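You operate a simulated robot arm through the tools that you are given. There is no shell and no other tool.

Carry out the task below with a simulated two-armed robot. There is one attempt and no reset: what you move stays moved.

Task
Cool the mould: heat off, dial to 90, fan on till under 40 C, then set it on the mat.
Fine: Stop the fan when it is cool; the other moulds stay.

Only the result counts: the job must be done as asked and must still hold three seconds after the hand-in. Knocking over, shifting, dropping, spilling or breaking anything else fails it.

Robot
Two 7-joint arms with fingered hands on one trunk that stands fixed in place. Base frame: the origin is at the foot of the trunk, x ahead of it, y to its left, z up. Lengths are in mm, angles in rad, forces in N, time in s.
The left shoulder is at [42, 163, 1061], the right one opposite. Each reaches about 1215 mm from its shoulder. Payload 4 kg a hand.
The TCP of each hand is the grasp point between the finger pads, 36 mm short of the fingertips. In the tool frame z runs along the fingers and y along their closing line. The gripper opens to 124 mm; its body begins 42 mm behind the TCP. The gripper is a hand of 4 fingers: y runs from the thumb to the fingers, the wrist lies at [-15, -99, -189] in the tool frame, and closing takes about 1.5 s.
Orientation is that of the tool frame in the base frame, as a unit quaternion [w, x, y, z]. With the fingers straight down and the wrist toward the robot, the tool's x, y and z point along [0, 1, 0], [1, 0, 0] and [0, 0, -1] of the base frame.

Tools
- The arms move only by the tool play_rows. It takes "left_deltas", "right_deltas" or both (then of equal length, played together; a hand with none holds still); each is one flat list of numbers, 7 for each row, row after row: the opening, from 0 (shut) to 1 (fully open), then the shift along the tool's x, y, z in units of 200 mm (1.0 is 200 mm), then the turn, a rotation vector about the tool's x, y, z in units of 45 degrees (1.0 is 45 degrees). In form: [hand, dx, dy, dz, rx, ry, rz, hand, dx, dy, dz, rx, ry, rz, ...]. A call has 1 to 20 rows; each row is the pose to reach, as a shift and turn from the pose commanded when the call began, along the tool's axes at that moment. A call with a number of a shift or a turn outside -1 to 1 is refused whole. A row lasts 0.2 s, in which the tool goes at most 50 mm and 0.15 rad; a call with a longer step from one row to the next is refused whole, and so is a gripper value outside its range. Where a pose cannot be reached the arm comes as near as it can. A force on the tool above 40 N (or 10 N above the force at the start of the call, whichever is more), or a blocked arm, ends the call early, and 0.2 s more pass. Each finger travels about 45 mm/s and halts on what it meets, pressing with about 32 N; the grip force reading is that of the motor and also rises with nothing between the fingers. The clock runs only during rows and for 0.2 s after the last one: add rows that repeat a pose to give the fingers time. The reply holds the time, the measured pose of the TCP, the force on the tool along the base axes, the opening and the grip force, in the units named above and with some noise, with the torque about the TCP (base axes, N m) and any sound that the robot's microphone picked up, and new pictures: "views" is both (left out), scene, wrist or none (wrist: the cameras of the hands that moved).
- Cameras (640 x 400 px; columns grow to the right, rows downward): "scene" is now at [145.1, 45.4, 1314.4]; the picture's right is [0.47, -0.88, -0.07], its down [-0.31, -0.09, -0.95] and it looks along [0.83, 0.47, -0.31] (base axes); focal length 344 px, centre (320, 200). "left" rides on the left gripper at [-75, -86, -123] in its tool frame; the picture's right is [-0.70, -0.34, 0.63], its down [0.64, -0.68, 0.35] and it looks along [0.32, 0.65, 0.69] (tool axes); focal length 275 px, centre (320, 200). "right" rides on the right gripper at [75, -86, -123] in its tool frame; the picture's right is [-0.70, 0.34, -0.63], its down [-0.64, -0.68, 0.35] and it looks along [-0.32, 0.65, 0.69] (tool axes); focal length 275 px, centre (320, 200). There is no depth. A picture from a camera that has moved, and an enlarged one, comes with that camera's place and axes in the base frame and with its lens.
- lift_body(by): moves the trunk up (or, below 0, down) by that many mm; the arms and the scene camera ride with it, the base frame stays. It gives what a move gives, with no picture.
- preshape(shape, hand): the hand has 4 fingers and takes this shape, open, in about a second: jaw (thumb against the fingers, like two jaws); tri (thumb and two fingers); tip (a fingertip pinch); poke (one finger out to press); point (the index stretched); flat (the hand flat); cup (the hand cupped); fist (a fist). The gripper value then closes the fingers along that shape, each until it touches; the sizes above hold for jaw. It gives what a move gives, with no picture.
- turn_head(pan, tilt): turns the head with the scene camera to pan (to the left, within 1.501 rad either way) and tilt (down, from -0.506 to 1.204), counted from straight ahead of the robot (the tilt from the chest, where the trunk bows). It gives what a move gives, and a new picture of the scene camera.
- enlarge(camera, box): a new picture of the part [left, top, right, bottom] of that camera's present view, enlarged. No time passes.
- close_job(): hands the job in; it is judged then, once.

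Places have to be worked out from the pictures, the camera data and where the tool is seen. Open the grippers and draw the arms clear of the work before you hand the job in, unless the task says otherwise.

The tools are called after "Call:" by a JSON object that holds its "name" and its "arguments". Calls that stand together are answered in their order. play_rows: Moves the arms, as the interface text tells. Its arguments: {"type":"object","properties":{"left_deltas":{"type":"array","items":{"type":"number"}},"right_deltas":{"type":"array","items":{"type":"number"}},"views":{"type":"string","enum":["both","scene","wrist","none"]}},"required":[]} The other tools are called the same way: lift_body (by) moves the trunk up or down; preshape (shape, hand) gives the hand a shape; turn_head (pan, tilt) turns the head that bears the scene camera; enlarge (camera, box) takes an enlarged picture of a part of a camera's view; close_job () hands the job in.

At the start:

```text
clock: 0.0
left_ee_pos: [484.3, 640.3, 1186.9]
left_tcp_rot: [0.0, 0.707, 0.707, 0.0]
left_wrist_force: [0.3, 0.5, 0.1]
left_ft_torque: [0.0, 0.0, 0.03]
left_gripper_width: 123.5
left_gripper_force: 0.1
left_shape: jaw
right_ee_pos: [674.9, 74.8, 1206.3]
right_tcp_rot: [-0.001, 0.706, 0.708, 0.0]
right_wrist_force: [-0.3, 0.0, -0.5]
right_ft_torque: [-0.02, -0.01, -0.02]
right_gripper_width: 123.5
right_gripper_force: 0.0
right_shape: jaw
trunk travel left (down, up): [-225.0, 253.0]
head pan, tilt (commanded): [0.497, 0.182]
```

scene: 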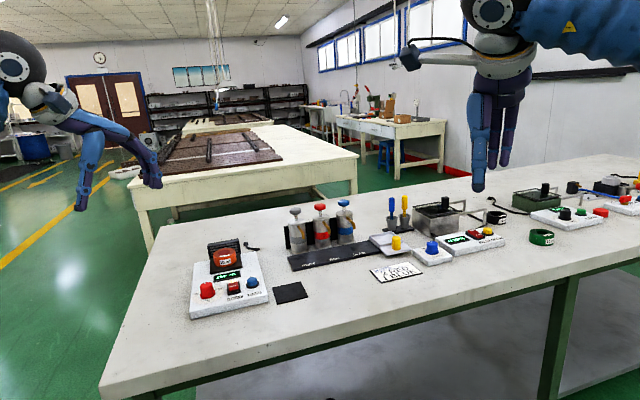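
right: 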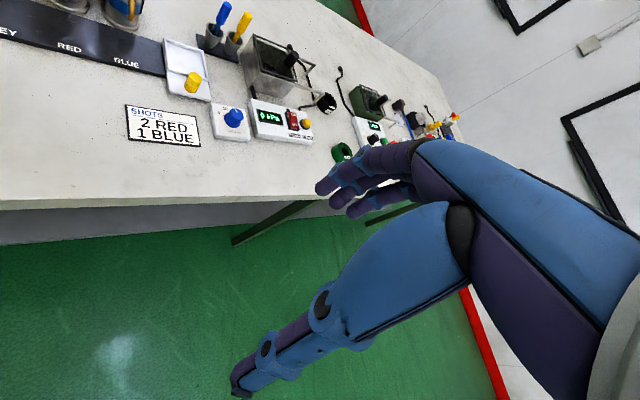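
left: 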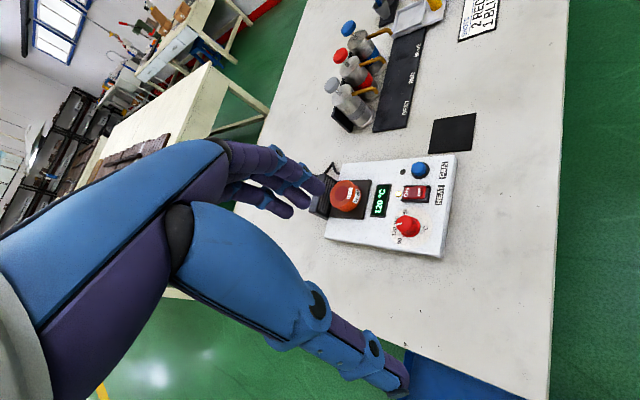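

I see a heater station with a red mould, a display of about 120 °C, a HEAT rocker, a blue FAN button and a red dial, with a black mat to the right. I'll enlarge these areas to read the details.

Call:
{"name": "enlarge", "arguments": {"camera": "scene", "box": [170, 220, 330, 330]}}

Call:
{"name": "enlarge", "arguments": {"camera": "left", "box": [300, 100, 500, 270]}}

Call:
{"name": "enlarge", "arguments": {"camera": "scene", "box": [420, 170, 640, 270]}}

```text
3.64 times, centred on (250, 275) of scene
camera zoom: at [145.1, 45.4, 1314.4], right [0.47, -0.88, -0.07], down [-0.31, -0.09, -0.95], along [0.83, 0.47, -0.31], focal length 1249 px, centre (574, -73)
```

zoom: 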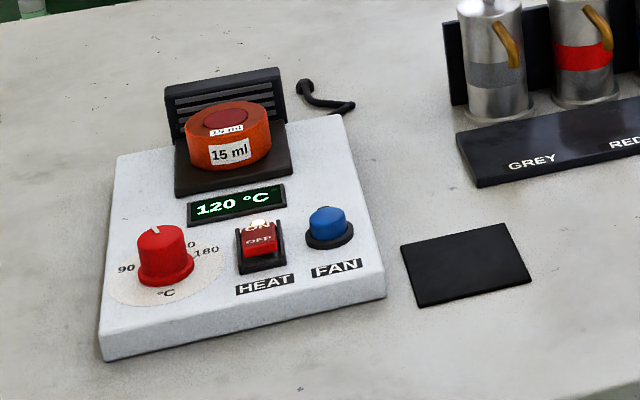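

```text
2.35 times, centred on (400, 185) of left
camera zoom: at [398.7, 566.1, 1309.4], right [-0.34, -0.7, -0.63], down [-0.68, 0.64, -0.35], along [0.65, 0.32, -0.69], focal length 648 px, centre (132, 235)
```

zoom: 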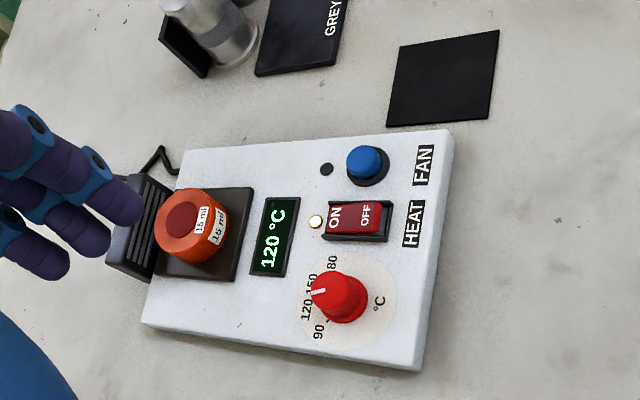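

```text
2.91 times, centred on (530, 220) of scene
camera zoom: at [145.1, 45.4, 1314.4], right [0.47, -0.88, -0.07], down [-0.31, -0.09, -0.95], along [0.83, 0.47, -0.31], focal length 1000 px, centre (-291, 142)
```

zoom: 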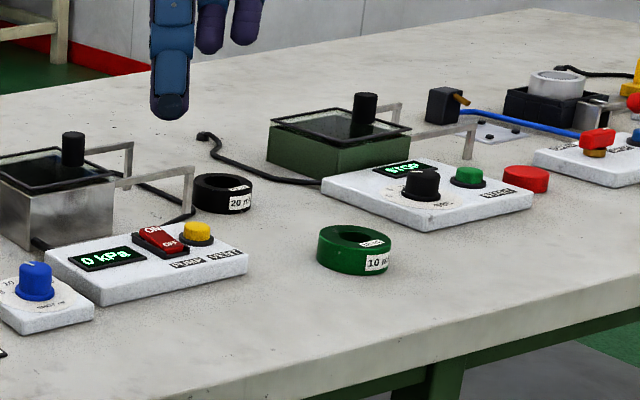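

The mould is the orange 15 ml ring on the hot plate: heat lamp lit, dial near 120–150, fan lamp dark. I'll point the head at the station to measure it better.

Call:
{"name": "turn_head", "arguments": {"pan": 0.68, "tilt": 0.42}}

```text
clock: 0.8
left_ee_pos: [484.9, 639.6, 1188.3]
left_tcp_rot: [0.0, 0.707, 0.707, 0.0]
left_wrist_force: [-0.5, -0.8, -0.4]
left_ft_torque: [0.02, -0.02, 0.02]
left_gripper_width: 123.5
left_gripper_force: 0.1
left_shape: jaw
right_ee_pos: [675.4, 75.3, 1206.6]
right_tcp_rot: [0.001, 0.706, 0.708, 0.0]
right_wrist_force: [-0.1, 0.5, 0.6]
right_ft_torque: [0.0, 0.01, 0.0]
right_gripper_width: 123.4
right_gripper_force: 0.1
right_shape: jaw
trunk travel left (down, up): [-225.0, 253.0]
head pan, tilt (commanded): [0.681, 0.421]
camera scene: at [131.9, 59.1, 1293.9], right [0.62, -0.78, -0.1], down [-0.45, -0.26, -0.85], along [0.64, 0.57, -0.51], focal length 344 px, centre (320, 200)
```

scene: 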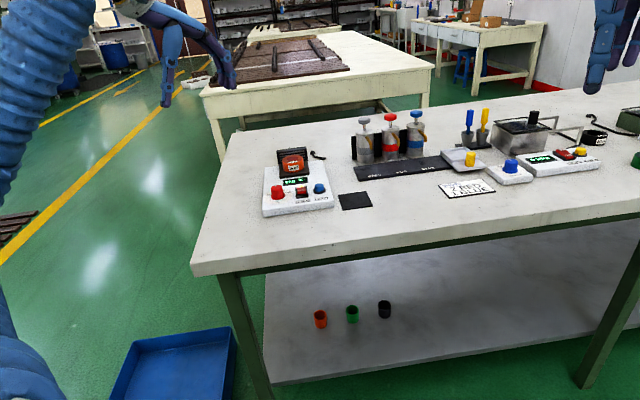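

The station is now near the centre of the scene view. I'll enlarge it to measure features.

Call:
{"name": "enlarge", "arguments": {"camera": "scene", "box": [250, 140, 390, 228]}}

Call:
{"name": "enlarge", "arguments": {"camera": "left", "box": [320, 100, 480, 200]}}

Call:
{"name": "enlarge", "arguments": {"camera": "left", "box": [320, 170, 480, 270]}}

```text
4.55 times, centred on (320, 184) of scene
camera zoom: at [131.9, 59.1, 1293.9], right [0.62, -0.78, -0.1], down [-0.45, -0.26, -0.85], along [0.64, 0.57, -0.51], focal length 1562 px, centre (320, 273)
```

zoom: 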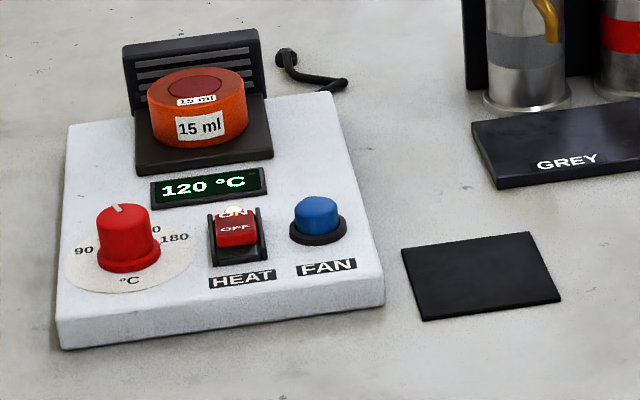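

```text
4.00 times, centred on (400, 150) of left
camera zoom: at [398.7, 566.1, 1309.4], right [-0.34, -0.7, -0.63], down [-0.68, 0.64, -0.35], along [0.65, 0.32, -0.69], focal length 1101 px, centre (0, 400)
```

zoom: 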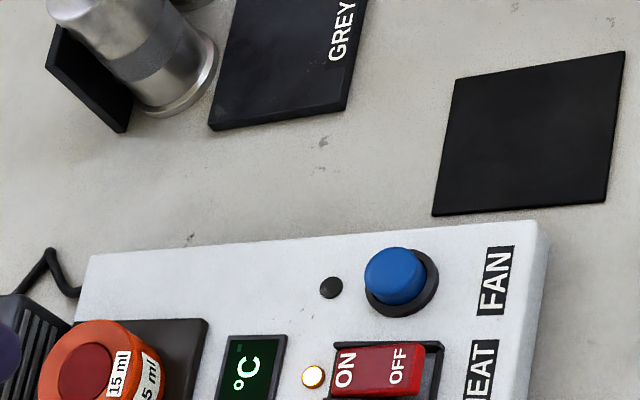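

```text
4.00 times, centred on (400, 220) of left
camera zoom: at [398.7, 566.1, 1309.4], right [-0.34, -0.7, -0.63], down [-0.68, 0.64, -0.35], along [0.65, 0.32, -0.69], focal length 1101 px, centre (0, 120)
```

zoom: 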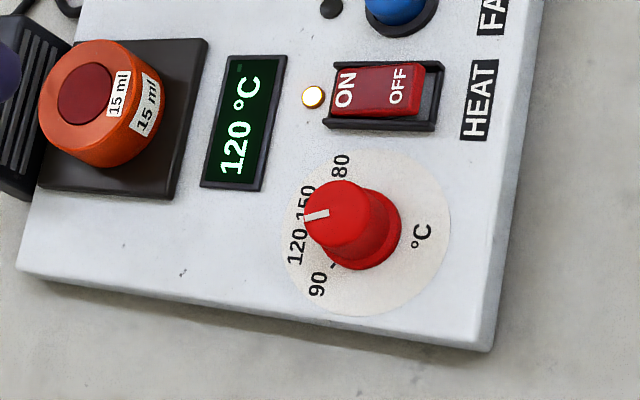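

Triangulation puts the panel top near z≈860 mm, with the station turned about 45° (fan button near [700, 563], dial near [630, 640]). I'll yaw the left hand 45° and bring it closer, still high, for a better wrist view.

Call:
{"name": "play_rows", "arguments": {"left_deltas": [1, -0.1, 0.08, 0.06, 0, 0, -0.15, 1, -0.2, 0.16, 0.12, 0, 0, -0.3, 1, -0.3, 0.25, 0.19, 0, 0, -0.45, 1, -0.4, 0.34, 0.25, 0, 0, -0.6, 1, -0.5, 0.42, 0.31, 0, 0, -0.75, 1, -0.6, 0.5, 0.37, 0, 0, -0.9, 1, -0.7, 0.58, 0.435, 0, 0, -1.0, 1, -0.7, 0.58, 0.435, 0, 0, -1.0], "views": "both"}}

```text
clock: 2.6
left_ee_pos: [598.9, 499.9, 1100.3]
left_tcp_rot: [0.001, 0.383, 0.924, -0.001]
left_wrist_force: [-0.5, 0.0, 0.0]
left_ft_torque: [0.01, 0.02, 0.03]
left_gripper_width: 123.7
left_gripper_force: 0.1
left_shape: jaw
right_ee_pos: [675.0, 75.9, 1206.5]
right_tcp_rot: [0.001, 0.706, 0.708, 0.0]
right_wrist_force: [-0.3, 0.4, -0.2]
right_ft_torque: [0.03, -0.01, -0.02]
right_gripper_width: 123.8
right_gripper_force: 0.0
right_shape: jaw
trunk travel left (down, up): [-225.0, 253.0]
head pan, tilt (commanded): [0.681, 0.421]
camera scene: at [131.3, 59.9, 1293.9], right [0.62, -0.78, -0.1], down [-0.45, -0.26, -0.85], along [0.64, 0.57, -0.51], focal length 344 px, centre (320, 200)
camera left: at [592.1, 387.0, 1222.6], right [0.26, -0.73, -0.63], down [-0.94, -0.03, -0.35], along [0.24, 0.68, -0.69], focal length 275 px, centre (320, 200)
```

scene: 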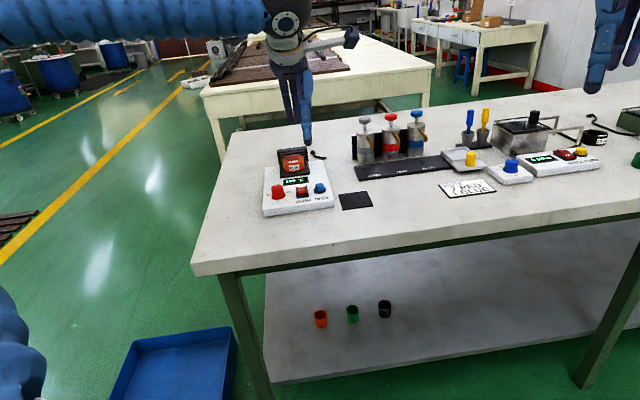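
left: 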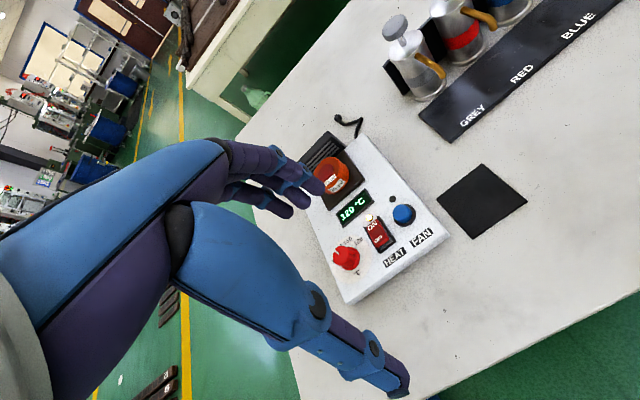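

The wrist view now looks at the station from closer. I'll enlarge it for accurate readings of each control.

Call:
{"name": "enlarge", "arguments": {"camera": "left", "box": [290, 110, 450, 210]}}

Call:
{"name": "enlarge", "arguments": {"camera": "left", "box": [310, 210, 470, 310]}}

Call:
{"name": "enlarge", "arguments": {"camera": "left", "box": [420, 140, 580, 240]}}

Call:
{"name": "enlarge", "arguments": {"camera": "scene", "box": [250, 140, 390, 228]}}

```text
4.00 times, centred on (370, 160) of left
camera zoom: at [592.1, 387.0, 1222.6], right [0.26, -0.73, -0.63], down [-0.94, -0.03, -0.35], along [0.24, 0.68, -0.69], focal length 1101 px, centre (120, 360)
```

zoom: 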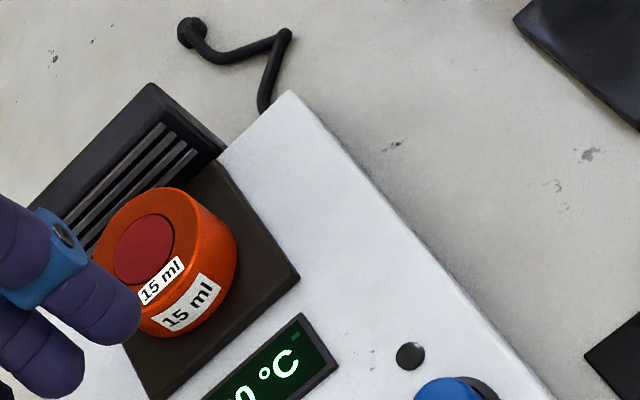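

```text
4.00 times, centred on (390, 260) of left
camera zoom: at [592.1, 387.0, 1222.6], right [0.26, -0.73, -0.63], down [-0.94, -0.03, -0.35], along [0.24, 0.68, -0.69], focal length 1101 px, centre (40, -40)
```

zoom: 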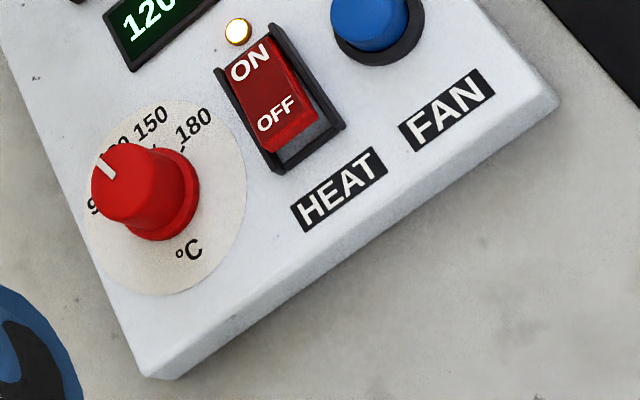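

```text
4.00 times, centred on (500, 190) of left
camera zoom: at [592.1, 387.0, 1222.6], right [0.26, -0.73, -0.63], down [-0.94, -0.03, -0.35], along [0.24, 0.68, -0.69], focal length 1101 px, centre (-400, 240)
```

zoom: 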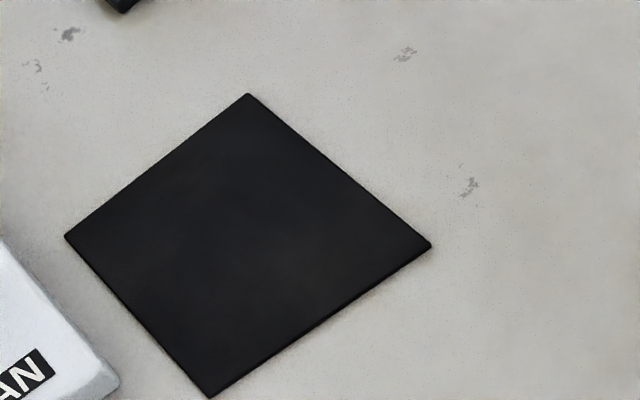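

```text
4.55 times, centred on (320, 184) of scene
camera zoom: at [131.3, 59.9, 1293.9], right [0.62, -0.78, -0.1], down [-0.45, -0.26, -0.85], along [0.64, 0.57, -0.51], focal length 1562 px, centre (320, 273)
```

zoom: 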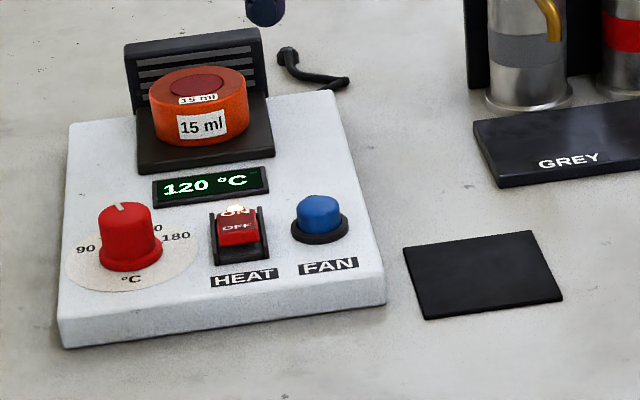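

Triangulated estimates (mm): panel top z≈871, fan button [692, 563] (top ≈887), rocker centre [661, 594], dial axis [617, 634] (top ≈897). The dial pointer sits at 120, and 90 is about 36° counter-clockwise from there. I'll put the left hand in the poke shape and check where the finger ends up.

Call:
{"name": "preshape", "arguments": {"shape": "poke", "hand": "left"}}

Call:
{"name": "play_rows", "arguments": {"left_deltas": [0, 0, 0, 0, 0, 0, 0, 0, 0, 0, 0, 0, 0, 0], "views": "both"}}

```text
clock: 3.5
left_ee_pos: [599.5, 498.5, 1100.2]
left_tcp_rot: [0.0, 0.383, 0.924, 0.0]
left_wrist_force: [-0.3, 0.1, -0.1]
left_ft_torque: [0.02, 0.01, -0.01]
left_gripper_width: 0.1
left_gripper_force: 0.0
left_shape: poke
right_ee_pos: [675.0, 75.2, 1207.5]
right_tcp_rot: [0.0, 0.706, 0.708, -0.001]
right_wrist_force: [0.9, 0.6, 0.6]
right_ft_torque: [0.0, -0.01, 0.0]
right_gripper_width: 123.6
right_gripper_force: 0.0
right_shape: jaw
trunk travel left (down, up): [-225.0, 253.0]
head pan, tilt (commanded): [0.681, 0.421]
```

```text
clock: 4.1
left_ee_pos: [599.2, 499.0, 1100.4]
left_tcp_rot: [0.001, 0.383, 0.924, 0.0]
left_wrist_force: [0.4, 0.3, 0.4]
left_ft_torque: [-0.02, 0.02, 0.0]
left_gripper_width: 0.0
left_gripper_force: 0.1
left_shape: poke
right_ee_pos: [674.8, 74.5, 1207.1]
right_tcp_rot: [0.0, 0.706, 0.708, -0.001]
right_wrist_force: [0.6, -0.5, 0.1]
right_ft_torque: [0.02, 0.02, -0.01]
right_gripper_width: 123.5
right_gripper_force: 0.1
right_shape: jaw
trunk travel left (down, up): [-225.0, 253.0]
head pan, tilt (commanded): [0.681, 0.421]
camera scene: at [131.9, 59.1, 1293.9], right [0.62, -0.78, -0.1], down [-0.45, -0.26, -0.85], along [0.64, 0.57, -0.51], focal length 344 px, centre (320, 200)
camera left: at [592.4, 386.4, 1222.7], right [0.25, -0.73, -0.63], down [-0.94, -0.03, -0.35], along [0.24, 0.68, -0.69], focal length 275 px, centre (320, 200)
```

scene: 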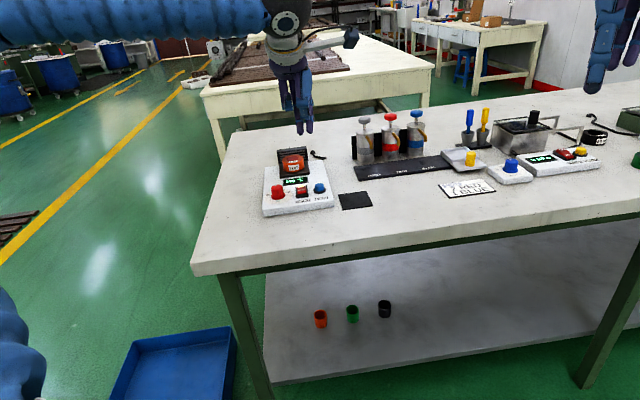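
left: 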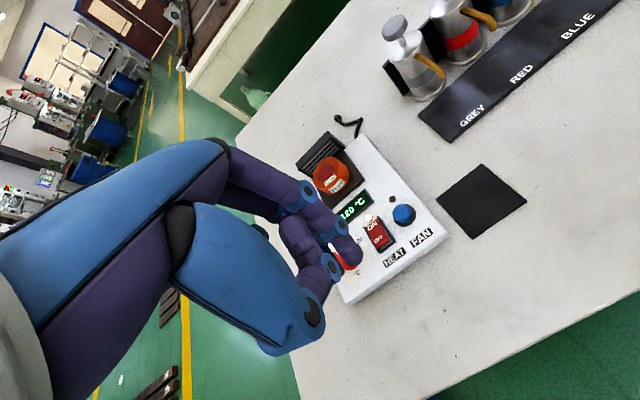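

The poke shape is taken. I'll enlarge both views to find where the pressing fingertip is relative to the tool.

Call:
{"name": "enlarge", "arguments": {"camera": "scene", "box": [250, 50, 346, 140]}}

Call:
{"name": "enlarge", "arguments": {"camera": "left", "box": [200, 130, 440, 350]}}

```text
4.44 times, centred on (298, 95) of scene
camera zoom: at [131.9, 59.1, 1293.9], right [0.62, -0.78, -0.1], down [-0.45, -0.26, -0.85], along [0.64, 0.57, -0.51], focal length 1527 px, centre (418, 667)
```

zoom: 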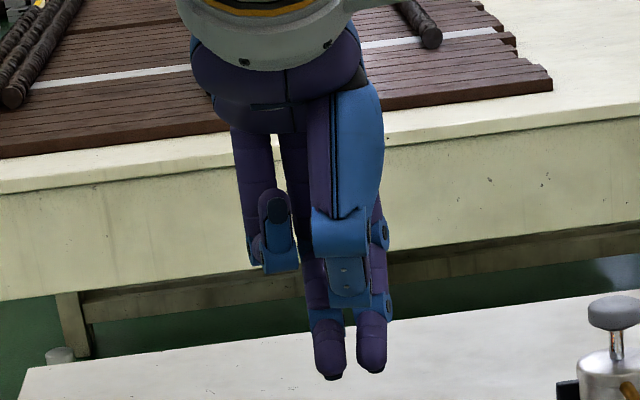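

```text
1.82 times, centred on (320, 240) of left
camera zoom: at [592.4, 386.4, 1222.7], right [0.25, -0.73, -0.63], down [-0.94, -0.03, -0.35], along [0.24, 0.68, -0.69], focal length 500 px, centre (320, 127)
```

zoom: 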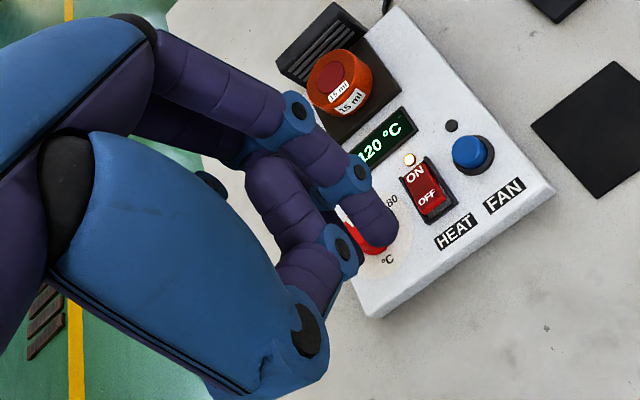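

I need a clearer look at the fingertips, so I'll enlarge more tightly.

Call:
{"name": "enlarge", "arguments": {"camera": "scene", "box": [285, 85, 349, 140]}}

Call:
{"name": "enlarge", "arguments": {"camera": "left", "box": [270, 170, 400, 310]}}

```text
7.27 times, centred on (317, 112) of scene
camera zoom: at [131.9, 59.1, 1293.9], right [0.62, -0.78, -0.1], down [-0.45, -0.26, -0.85], along [0.64, 0.57, -0.51], focal length 2499 px, centre (342, 836)
```

zoom: 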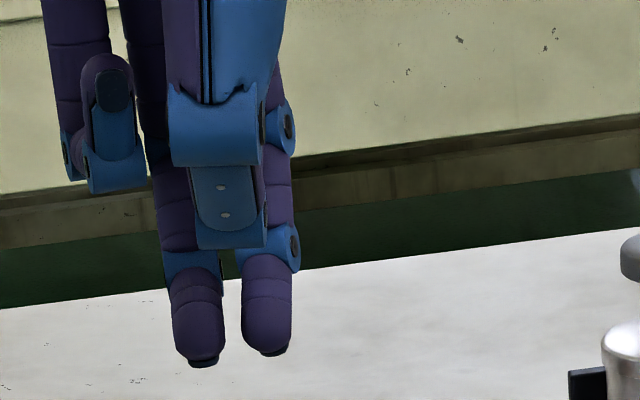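

```text
2.86 times, centred on (335, 240) of left
camera zoom: at [592.4, 386.4, 1222.7], right [0.25, -0.73, -0.63], down [-0.94, -0.03, -0.35], along [0.24, 0.68, -0.69], focal length 786 px, centre (277, 86)
```

zoom: 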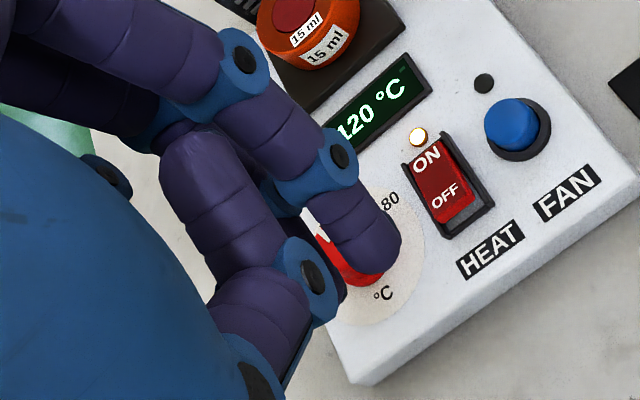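

Two fingers seem to point down at gripper value 0. I'll see how the shape looks at value 1.

Call:
{"name": "play_rows", "arguments": {"left_deltas": [1, 0, 0, 0, 0, 0, 0, 1, 0, 0, 0, 0, 0, 0, 1, 0, 0, 0, 0, 0, 0, 1, 0, 0, 0, 0, 0, 0, 1, 0, 0, 0, 0, 0, 0], "views": "none"}}

Call:
{"name": "enlarge", "arguments": {"camera": "scene", "box": [265, 65, 349, 140]}}

Call:
{"name": "enlarge", "arguments": {"camera": "left", "box": [200, 130, 440, 350]}}

```text
clock: 5.3
left_ee_pos: [598.7, 498.8, 1100.4]
left_tcp_rot: [0.0, 0.383, 0.924, 0.0]
left_wrist_force: [0.8, -0.3, -0.9]
left_ft_torque: [0.0, -0.03, 0.01]
left_gripper_width: 0.1
left_gripper_force: 0.1
left_shape: poke
right_ee_pos: [674.9, 75.4, 1206.8]
right_tcp_rot: [-0.001, 0.707, 0.707, -0.001]
right_wrist_force: [0.1, 0.5, 0.2]
right_ft_torque: [-0.03, 0.04, 0.0]
right_gripper_width: 123.6
right_gripper_force: 0.1
right_shape: jaw
trunk travel left (down, up): [-225.0, 253.0]
head pan, tilt (commanded): [0.681, 0.421]
```

```text
5.33 times, centred on (307, 102) of scene
camera zoom: at [131.9, 59.1, 1293.9], right [0.62, -0.78, -0.1], down [-0.45, -0.26, -0.85], along [0.64, 0.57, -0.51], focal length 1832 px, centre (389, 720)
```

zoom: 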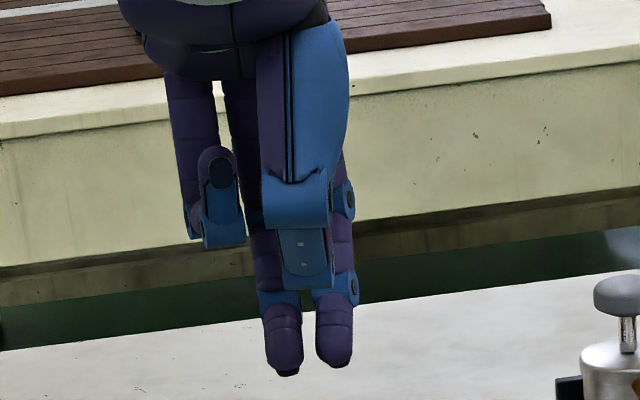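

```text
1.82 times, centred on (320, 240) of left
camera zoom: at [592.4, 386.5, 1222.7], right [0.25, -0.73, -0.63], down [-0.94, -0.03, -0.35], along [0.24, 0.68, -0.69], focal length 500 px, centre (320, 127)
```

zoom: 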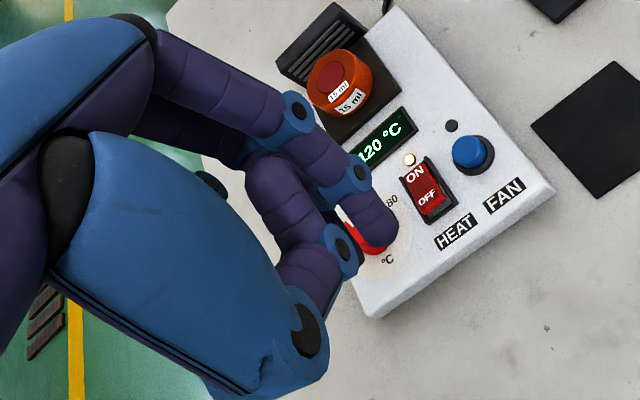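

The poke shape extends two fingers about 18 mm apart. I'll try the "point" shape to see if it gives a cleaner single fingertip.

Call:
{"name": "preshape", "arguments": {"shape": "point", "hand": "left"}}

Call:
{"name": "enlarge", "arguments": {"camera": "scene", "box": [265, 65, 349, 140]}}

Call:
{"name": "enlarge", "arguments": {"camera": "left", "box": [200, 130, 440, 350]}}

```text
clock: 6.2
left_ee_pos: [598.9, 498.9, 1101.1]
left_tcp_rot: [0.001, 0.384, 0.923, 0.0]
left_wrist_force: [-0.3, -0.1, 0.1]
left_ft_torque: [0.02, -0.01, -0.03]
left_gripper_width: 116.5
left_gripper_force: 0.0
left_shape: point
right_ee_pos: [675.4, 74.4, 1206.9]
right_tcp_rot: [0.0, 0.706, 0.708, -0.001]
right_wrist_force: [0.0, -0.3, -0.1]
right_ft_torque: [-0.02, 0.0, 0.01]
right_gripper_width: 123.6
right_gripper_force: 0.1
right_shape: jaw
trunk travel left (down, up): [-225.0, 253.0]
head pan, tilt (commanded): [0.681, 0.421]
```

```text
5.33 times, centred on (307, 102) of scene
camera zoom: at [131.9, 59.1, 1293.9], right [0.62, -0.78, -0.1], down [-0.45, -0.26, -0.85], along [0.64, 0.57, -0.51], focal length 1832 px, centre (389, 720)
```

zoom: 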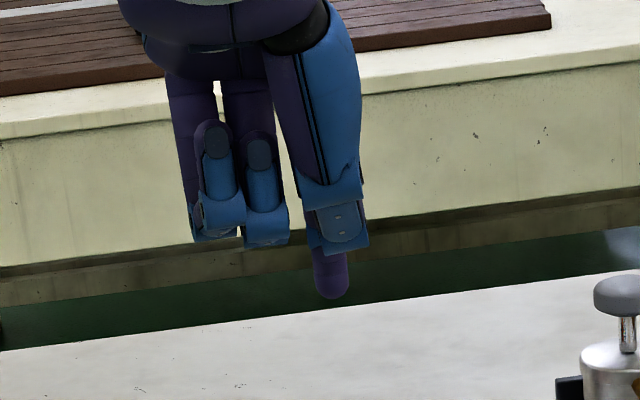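

```text
1.82 times, centred on (320, 240) of left
camera zoom: at [592.4, 386.5, 1222.7], right [0.25, -0.73, -0.63], down [-0.94, -0.03, -0.35], along [0.24, 0.68, -0.69], focal length 500 px, centre (320, 127)
```

zoom: 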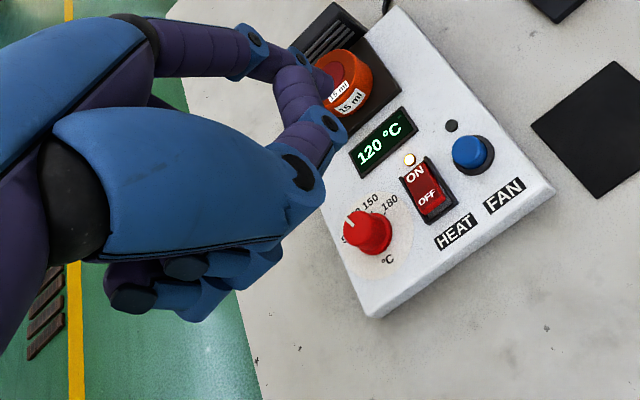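

The poke shape is better: I measure its index tip at about tool [-8.5, -3, 36] and the middle tip about 18 mm to the station's left. I'll return to poke and hover the index tip about 40 mm above the rocker's OFF end.

Call:
{"name": "preshape", "arguments": {"shape": "poke", "hand": "left"}}

Call:
{"name": "play_rows", "arguments": {"left_deltas": [0, 0.03, 0.1, 0.1, 0, 0, 0, 0, 0.06, 0.2, 0.2, 0, 0, 0, 0, 0.09, 0.3, 0.35, 0, 0, 0, 0, 0.12, 0.4, 0.5, 0, 0, 0, 0, 0.145, 0.46, 0.62, 0, 0, 0, 0, 0.159, 0.506, 0.725, 0, 0, 0, 0, 0.159, 0.506, 0.725, 0, 0, 0], "views": "both"}}

```text
clock: 7.1
left_ee_pos: [599.4, 499.2, 1100.8]
left_tcp_rot: [-0.001, 0.382, 0.924, 0.0]
left_wrist_force: [-0.3, -1.0, 1.3]
left_ft_torque: [-0.01, 0.0, 0.0]
left_gripper_width: 0.0
left_gripper_force: 0.2
left_shape: poke
right_ee_pos: [675.3, 74.3, 1206.3]
right_tcp_rot: [-0.001, 0.706, 0.708, 0.0]
right_wrist_force: [-0.7, 0.1, 0.2]
right_ft_torque: [0.01, 0.02, 0.02]
right_gripper_width: 123.4
right_gripper_force: 0.1
right_shape: jaw
trunk travel left (down, up): [-225.0, 253.0]
head pan, tilt (commanded): [0.681, 0.421]
```

```text
clock: 8.7
left_ee_pos: [649.5, 594.1, 955.7]
left_tcp_rot: [0.0, 0.383, 0.924, 0.0]
left_wrist_force: [0.7, 0.2, 0.3]
left_ft_torque: [-0.02, -0.01, 0.02]
left_gripper_width: 0.3
left_gripper_force: 0.1
left_shape: poke
right_ee_pos: [674.5, 73.5, 1206.9]
right_tcp_rot: [0.0, 0.706, 0.708, 0.0]
right_wrist_force: [0.1, -0.5, 0.0]
right_ft_torque: [0.02, -0.03, 0.03]
right_gripper_width: 123.6
right_gripper_force: 0.0
right_shape: jaw
trunk travel left (down, up): [-225.0, 253.0]
head pan, tilt (commanded): [0.681, 0.421]
camera scene: at [131.5, 58.9, 1294.0], right [0.62, -0.78, -0.1], down [-0.45, -0.26, -0.85], along [0.64, 0.57, -0.51], focal length 344 px, centre (320, 200)
camera left: at [641.9, 480.8, 1077.4], right [0.25, -0.73, -0.63], down [-0.94, -0.03, -0.35], along [0.24, 0.68, -0.69], focal length 275 px, centre (320, 200)
```

scene: 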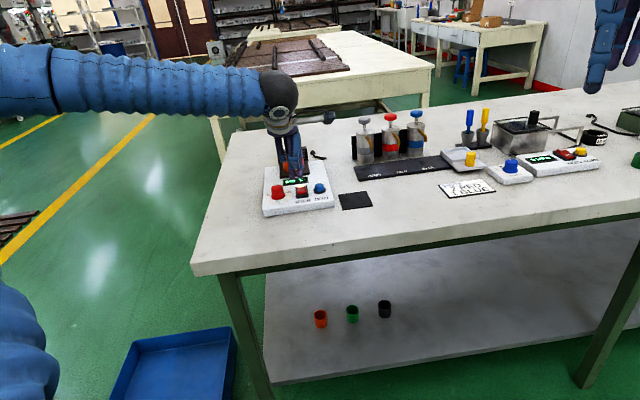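
left: 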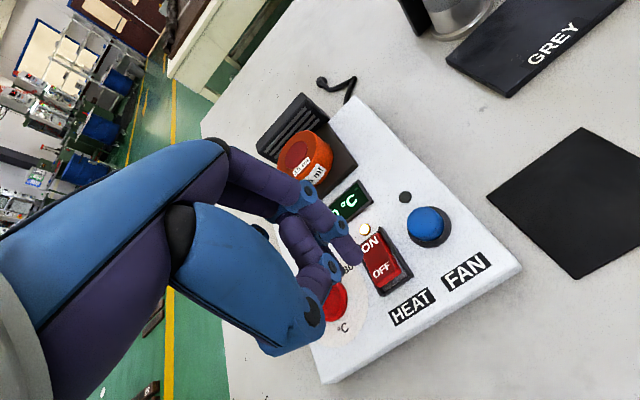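

The point directly below the index tip projects to about (387, 271) in the wrist view, which is on the OFF label. I'll enlarge to confirm before pressing.

Call:
{"name": "enlarge", "arguments": {"camera": "left", "box": [310, 190, 470, 310]}}

Call:
{"name": "enlarge", "arguments": {"camera": "scene", "box": [250, 140, 350, 220]}}

```text
3.33 times, centred on (390, 250) of left
camera zoom: at [641.9, 480.8, 1077.4], right [0.25, -0.73, -0.63], down [-0.94, -0.03, -0.35], along [0.24, 0.68, -0.69], focal length 918 px, centre (87, 33)
```

zoom: 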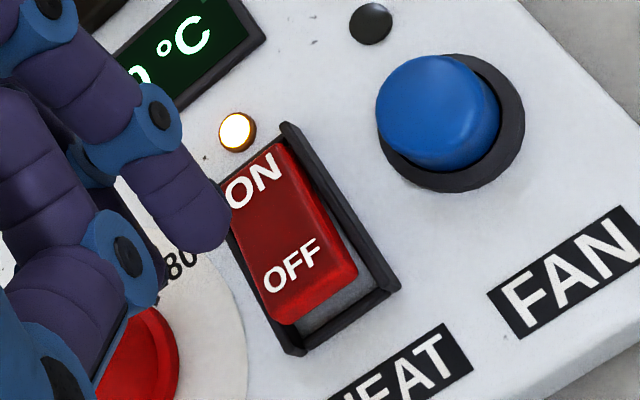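

```text
5.00 times, centred on (300, 180) of scene
camera zoom: at [131.5, 58.9, 1294.0], right [0.62, -0.78, -0.1], down [-0.45, -0.26, -0.85], along [0.64, 0.57, -0.51], focal length 1718 px, centre (420, 300)
```

zoom: 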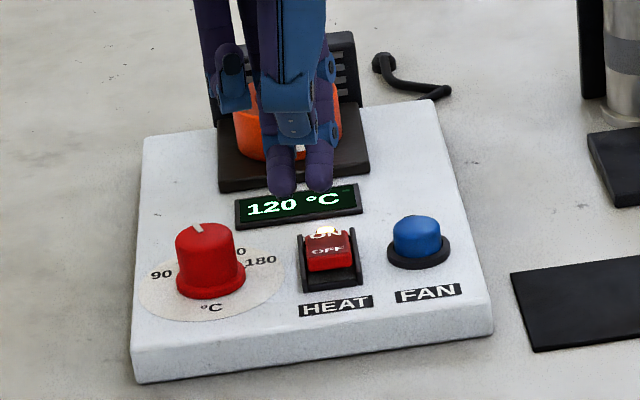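

Readings agree: the index tip is at about [653, 586, 920], right over the OFF end (≈[653, 587]). I'll descend in small steps, watching force.

Call:
{"name": "play_rows", "arguments": {"left_deltas": [0, 0, 0, 0.04, 0, 0, 0, 0, 0, 0, 0.08, 0, 0, 0, 0, 0, 0, 0.12, 0, 0, 0, 0, 0, 0, 0.145, 0, 0, 0, 0, 0, 0, 0.17, 0, 0, 0, 0, 0, 0, 0.185, 0, 0, 0], "views": "wrist"}}

```text
clock: 10.1
left_ee_pos: [648.7, 593.3, 920.6]
left_tcp_rot: [0.001, 0.383, 0.924, 0.0]
left_wrist_force: [2.4, 1.5, 11.9]
left_ft_torque: [0.01, -0.09, -0.04]
left_gripper_width: 0.0
left_gripper_force: 0.0
left_shape: poke
right_ee_pos: [674.5, 74.0, 1207.3]
right_tcp_rot: [0.001, 0.707, 0.708, 0.001]
right_wrist_force: [-1.1, -0.6, 0.4]
right_ft_torque: [0.02, -0.02, 0.02]
right_gripper_width: 123.6
right_gripper_force: 0.1
right_shape: jaw
trunk travel left (down, up): [-225.0, 253.0]
head pan, tilt (commanded): [0.681, 0.421]
camera left: at [641.4, 480.4, 1042.8], right [0.26, -0.73, -0.63], down [-0.94, -0.03, -0.35], along [0.24, 0.68, -0.69], focal length 275 px, centre (320, 200)
```

left: 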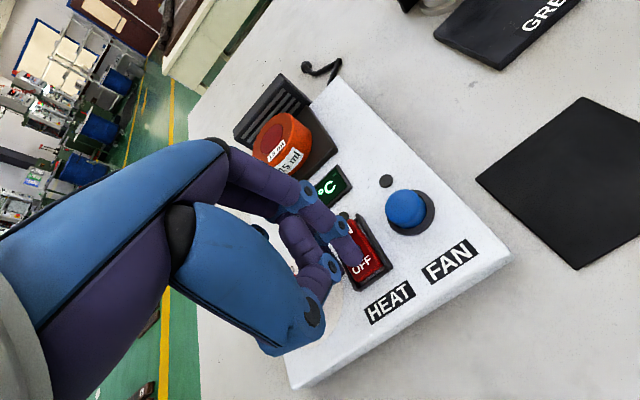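

Contact with about 12 N upward. I'll enlarge to see whether the rocker has flipped.

Call:
{"name": "enlarge", "arguments": {"camera": "left", "box": [300, 180, 460, 300]}}

Call:
{"name": "enlarge", "arguments": {"camera": "scene", "box": [250, 140, 350, 220]}}

```text
3.33 times, centred on (380, 240) of left
camera zoom: at [641.4, 480.4, 1042.8], right [0.26, -0.73, -0.63], down [-0.94, -0.03, -0.35], along [0.24, 0.68, -0.69], focal length 918 px, centre (120, 67)
```

zoom: 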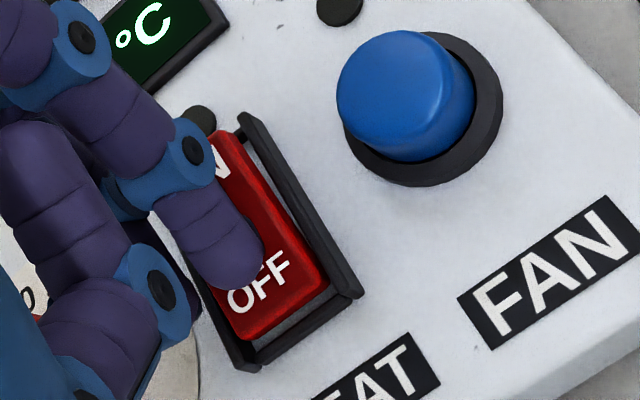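

```text
5.00 times, centred on (300, 180) of scene
camera zoom: at [131.0, 58.6, 1294.3], right [0.62, -0.78, -0.1], down [-0.45, -0.26, -0.85], along [0.64, 0.57, -0.51], focal length 1718 px, centre (420, 300)
```

zoom: 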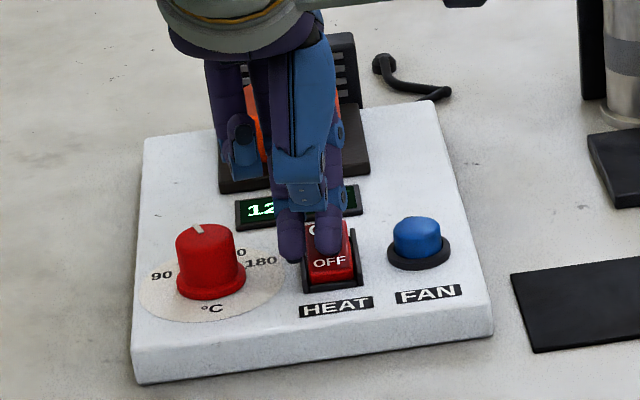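

The heat lamp is dark and the OFF end is down, so heat is off. I'll lift clear and take the tip shape to see how it pinches.

Call:
{"name": "play_rows", "arguments": {"left_deltas": [0, 0, 0, -0.05, 0, 0, 0, 0, 0, 0, -0.2, 0, 0, 0, 0, 0, 0, -0.4, 0, 0, 0, 0, 0, -0.1, -0.5, 0, 0, 0, 0, 0, -0.2, -0.6, 0, 0, 0, 0, 0, -0.2, -0.6, 0, 0, 0], "views": "none"}}

Call:
{"name": "preshape", "arguments": {"shape": "tip", "hand": "left"}}

Call:
{"name": "enlarge", "arguments": {"camera": "left", "box": [200, 110, 480, 360]}}

Call:
{"name": "enlarge", "arguments": {"camera": "scene", "box": [240, 90, 370, 220]}}

```text
clock: 11.5
left_ee_pos: [621.0, 566.3, 1038.2]
left_tcp_rot: [-0.001, 0.383, 0.924, -0.001]
left_wrist_force: [0.6, 0.5, -0.4]
left_ft_torque: [0.0, -0.04, -0.01]
left_gripper_width: 0.0
left_gripper_force: 0.1
left_shape: poke
right_ee_pos: [675.5, 75.1, 1206.7]
right_tcp_rot: [-0.001, 0.706, 0.709, -0.002]
right_wrist_force: [0.8, 0.2, -0.9]
right_ft_torque: [-0.02, 0.0, -0.04]
right_gripper_width: 123.6
right_gripper_force: 0.0
right_shape: jaw
trunk travel left (down, up): [-225.0, 253.0]
head pan, tilt (commanded): [0.681, 0.421]
```

```text
clock: 12.4
left_ee_pos: [621.4, 567.2, 1037.9]
left_tcp_rot: [0.0, 0.382, 0.924, 0.0]
left_wrist_force: [0.5, 0.4, 0.8]
left_ft_torque: [0.03, -0.01, 0.0]
left_gripper_width: 124.0
left_gripper_force: 0.0
left_shape: tip
right_ee_pos: [675.8, 75.0, 1206.0]
right_tcp_rot: [-0.001, 0.707, 0.708, -0.001]
right_wrist_force: [1.0, -1.1, 0.1]
right_ft_torque: [0.02, -0.02, 0.01]
right_gripper_width: 123.7
right_gripper_force: 0.1
right_shape: jaw
trunk travel left (down, up): [-225.0, 253.0]
head pan, tilt (commanded): [0.681, 0.421]
```

```text
1.60 times, centred on (340, 235) of left
camera zoom: at [613.7, 453.8, 1160.3], right [0.25, -0.73, -0.63], down [-0.94, -0.03, -0.35], along [0.24, 0.68, -0.69], focal length 440 px, centre (288, 144)
```

zoom: 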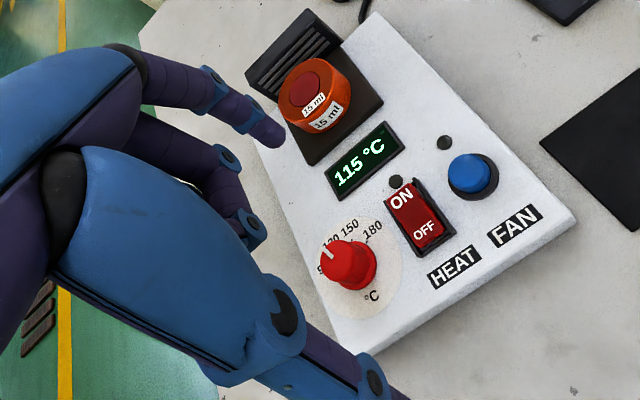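

```text
3.08 times, centred on (305, 155) of scene
camera zoom: at [131.9, 59.2, 1293.9], right [0.62, -0.78, -0.1], down [-0.45, -0.26, -0.85], along [0.64, 0.57, -0.51], focal length 1057 px, centre (366, 338)
```

zoom: 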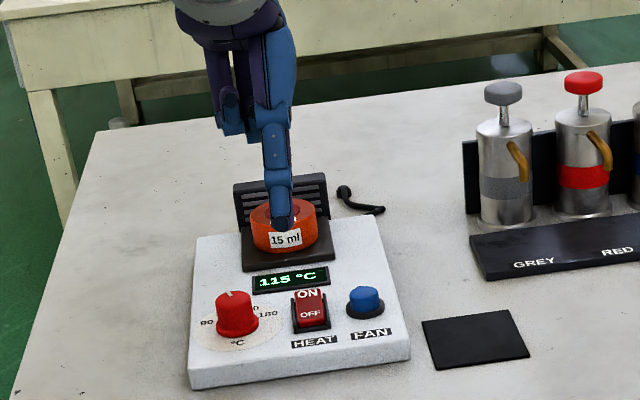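

The temperature is already falling (115 °C) and the tip shape opposes thumb and index. I'll partly close it in the air to see where the pads sit at about knob width.

Call:
{"name": "play_rows", "arguments": {"left_deltas": [0.35, 0, 0, 0, 0, 0, 0, 0.35, 0, 0, 0, 0, 0, 0, 0.35, 0, 0, 0, 0, 0, 0, 0.35, 0, 0, 0, 0, 0, 0, 0.35, 0, 0, 0, 0, 0, 0, 0.35, 0, 0, 0, 0, 0, 0], "views": "none"}}

Call:
{"name": "enlarge", "arguments": {"camera": "left", "box": [220, 130, 460, 330]}}

Call:
{"name": "enlarge", "arguments": {"camera": "scene", "box": [250, 80, 350, 180]}}

```text
clock: 13.8
left_ee_pos: [620.5, 565.5, 1038.3]
left_tcp_rot: [0.0, 0.383, 0.924, 0.0]
left_wrist_force: [1.0, -1.4, 1.3]
left_ft_torque: [-0.01, -0.01, 0.0]
left_gripper_width: 45.4
left_gripper_force: 0.0
left_shape: tip
right_ee_pos: [675.5, 74.4, 1205.7]
right_tcp_rot: [0.0, 0.706, 0.708, -0.001]
right_wrist_force: [0.8, -0.1, -0.2]
right_ft_torque: [0.0, 0.01, -0.01]
right_gripper_width: 123.8
right_gripper_force: 0.0
right_shape: jaw
trunk travel left (down, up): [-225.0, 253.0]
head pan, tilt (commanded): [0.681, 0.421]
```

```text
2.00 times, centred on (340, 230) of left
camera zoom: at [613.7, 453.8, 1160.4], right [0.25, -0.73, -0.63], down [-0.94, -0.03, -0.35], along [0.24, 0.68, -0.69], focal length 551 px, centre (280, 140)
```

zoom: 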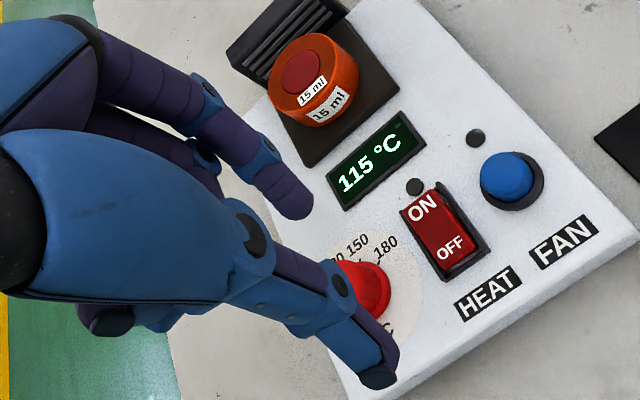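

```text
4.00 times, centred on (300, 130) of scene
camera zoom: at [131.9, 59.1, 1293.9], right [0.62, -0.78, -0.1], down [-0.45, -0.26, -0.85], along [0.64, 0.57, -0.51], focal length 1374 px, centre (400, 480)
```

zoom: 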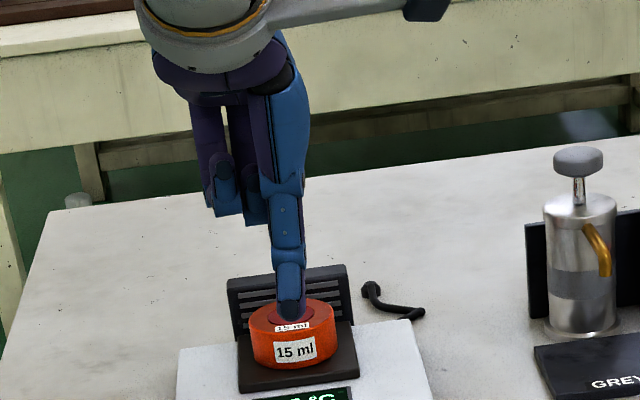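

In the tip shape the thumb and index tips sit symmetrically at about z=+36 in the tool frame. I'll hover over the knob axis (≈[617, 634.5]) with the opening at 0.5 and the yaw turned back 20°, so there's room for the 36° turn.

Call:
{"name": "play_rows", "arguments": {"left_deltas": [0.5, 0.05, 0.04, 0.02, 0, 0, 0.08, 0.5, 0.1, 0.09, 0.05, 0, 0, 0.16, 0.5, 0.15, 0.135, 0.1, 0, 0, 0.25, 0.5, 0.2, 0.18, 0.18, 0, 0, 0.35, 0.5, 0.255, 0.2295, 0.26, 0, 0, 0.444, 0.5, 0.255, 0.2295, 0.315, 0, 0, 0.444, 0.5, 0.255, 0.2295, 0.315, 0, 0, 0.444], "views": "both"}}

Call:
{"name": "enlarge", "arguments": {"camera": "left", "box": [250, 150, 450, 330]}}

Call:
{"name": "enlarge", "arguments": {"camera": "scene", "box": [250, 140, 350, 220]}}

```text
clock: 15.4
left_ee_pos: [617.3, 633.5, 973.8]
left_tcp_rot: [0.0, 0.537, 0.843, 0.0]
left_wrist_force: [-0.8, 0.3, -1.5]
left_ft_torque: [0.01, -0.03, 0.02]
left_gripper_width: 62.0
left_gripper_force: 0.1
left_shape: tip
right_ee_pos: [673.9, 74.2, 1206.9]
right_tcp_rot: [0.0, 0.707, 0.708, 0.0]
right_wrist_force: [0.5, -0.3, 1.5]
right_ft_torque: [0.0, -0.02, 0.0]
right_gripper_width: 123.3
right_gripper_force: 0.1
right_shape: jaw
trunk travel left (down, up): [-225.0, 253.0]
head pan, tilt (commanded): [0.681, 0.421]
camera scene: at [131.8, 59.4, 1293.9], right [0.62, -0.78, -0.1], down [-0.45, -0.26, -0.85], along [0.64, 0.57, -0.51], focal length 344 px, centre (320, 200)
camera left: at [571.3, 531.4, 1096.4], right [-0.01, -0.77, -0.63], down [-0.89, 0.3, -0.35], along [0.46, 0.56, -0.69], focal length 275 px, centre (320, 200)
```

scene: 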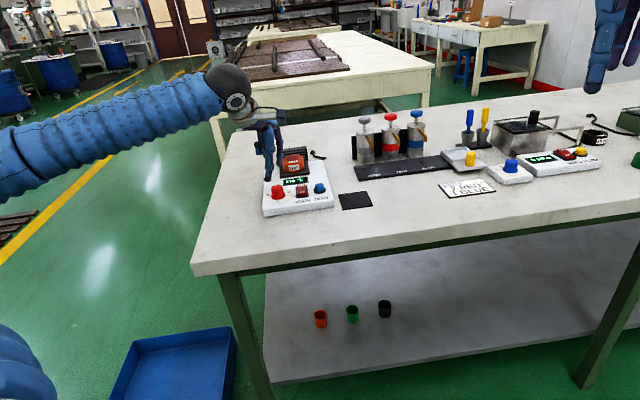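
left: 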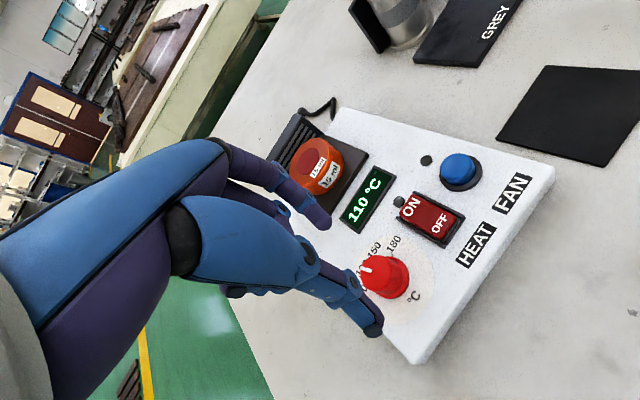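

```text
2.22 times, centred on (350, 240) of left
camera zoom: at [571.3, 531.4, 1096.4], right [-0.01, -0.77, -0.63], down [-0.89, 0.3, -0.35], along [0.46, 0.56, -0.69], focal length 612 px, centre (253, 111)
```

zoom: 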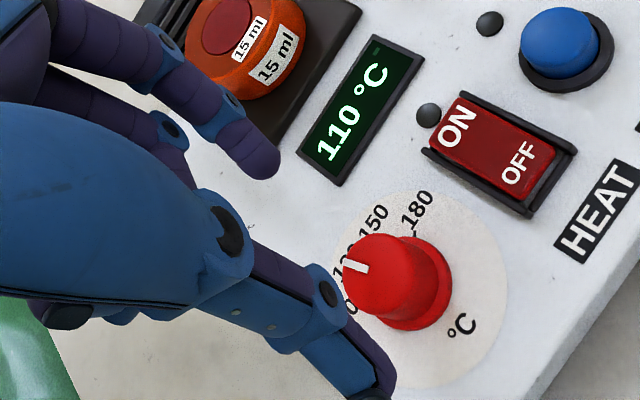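

```text
5.00 times, centred on (300, 180) of scene
camera zoom: at [131.8, 59.4, 1293.9], right [0.62, -0.78, -0.1], down [-0.45, -0.26, -0.85], along [0.64, 0.57, -0.51], focal length 1718 px, centre (420, 300)
```

zoom: 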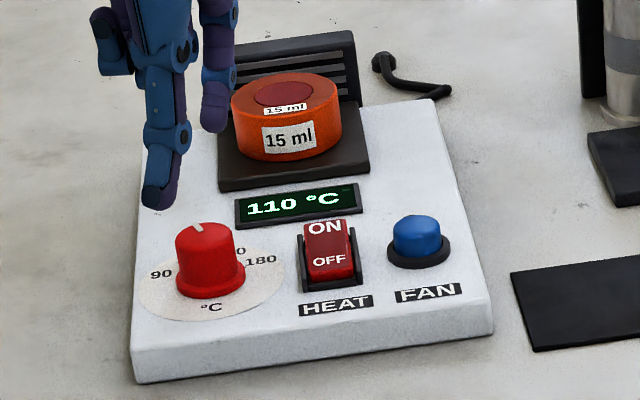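

The TCP line passes through the knob axis within about 2 mm, and the fingertips straddle the knob. I'll descend so the tips are about 8 mm above the panel, then close on the knob.

Call:
{"name": "play_rows", "arguments": {"left_deltas": [0.5, 0, 0, 0.08, 0, 0, 0, 0.5, 0, 0, 0.16, 0, 0, 0, 0.5, 0, 0, 0.24, 0, 0, 0, 0.5, 0, 0, 0.295, 0, 0, 0, 0.5, 0, 0, 0.295, 0, 0, 0], "views": "none"}}

Call:
{"name": "enlarge", "arguments": {"camera": "left", "box": [250, 150, 450, 330]}}

Call:
{"name": "enlarge", "arguments": {"camera": "scene", "box": [250, 140, 350, 220]}}

```text
clock: 16.6
left_ee_pos: [616.3, 634.8, 914.7]
left_tcp_rot: [0.001, 0.537, 0.844, 0.0]
left_wrist_force: [0.2, 0.1, -0.5]
left_ft_torque: [0.04, 0.01, 0.0]
left_gripper_width: 61.7
left_gripper_force: 0.0
left_shape: tip
right_ee_pos: [675.8, 75.8, 1206.7]
right_tcp_rot: [0.0, 0.706, 0.708, 0.0]
right_wrist_force: [0.6, -0.4, 0.2]
right_ft_torque: [0.01, 0.0, -0.02]
right_gripper_width: 123.6
right_gripper_force: 0.1
right_shape: jaw
trunk travel left (down, up): [-225.0, 253.0]
head pan, tilt (commanded): [0.681, 0.421]
```

```text
2.22 times, centred on (350, 240) of left
camera zoom: at [571.9, 530.8, 1037.1], right [-0.01, -0.77, -0.63], down [-0.89, 0.3, -0.35], along [0.45, 0.56, -0.69], focal length 612 px, centre (253, 111)
```

zoom: 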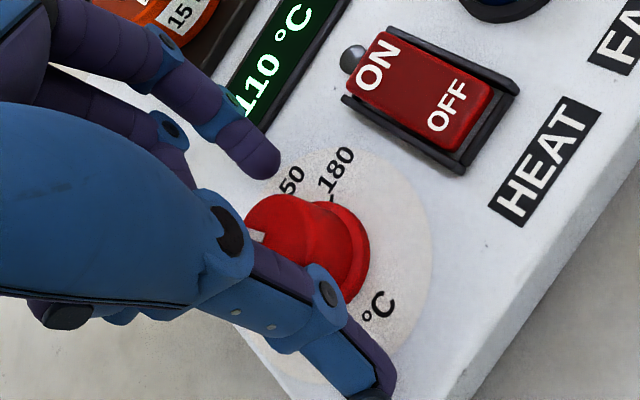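

```text
5.00 times, centred on (300, 180) of scene
camera zoom: at [131.8, 59.2, 1293.9], right [0.62, -0.78, -0.1], down [-0.45, -0.26, -0.85], along [0.64, 0.57, -0.51], focal length 1718 px, centre (420, 300)
```

zoom: 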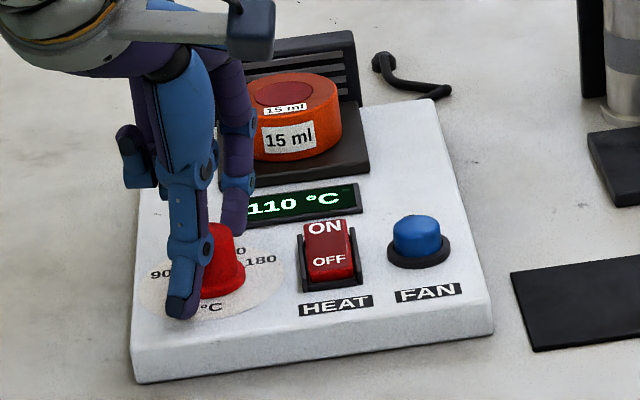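

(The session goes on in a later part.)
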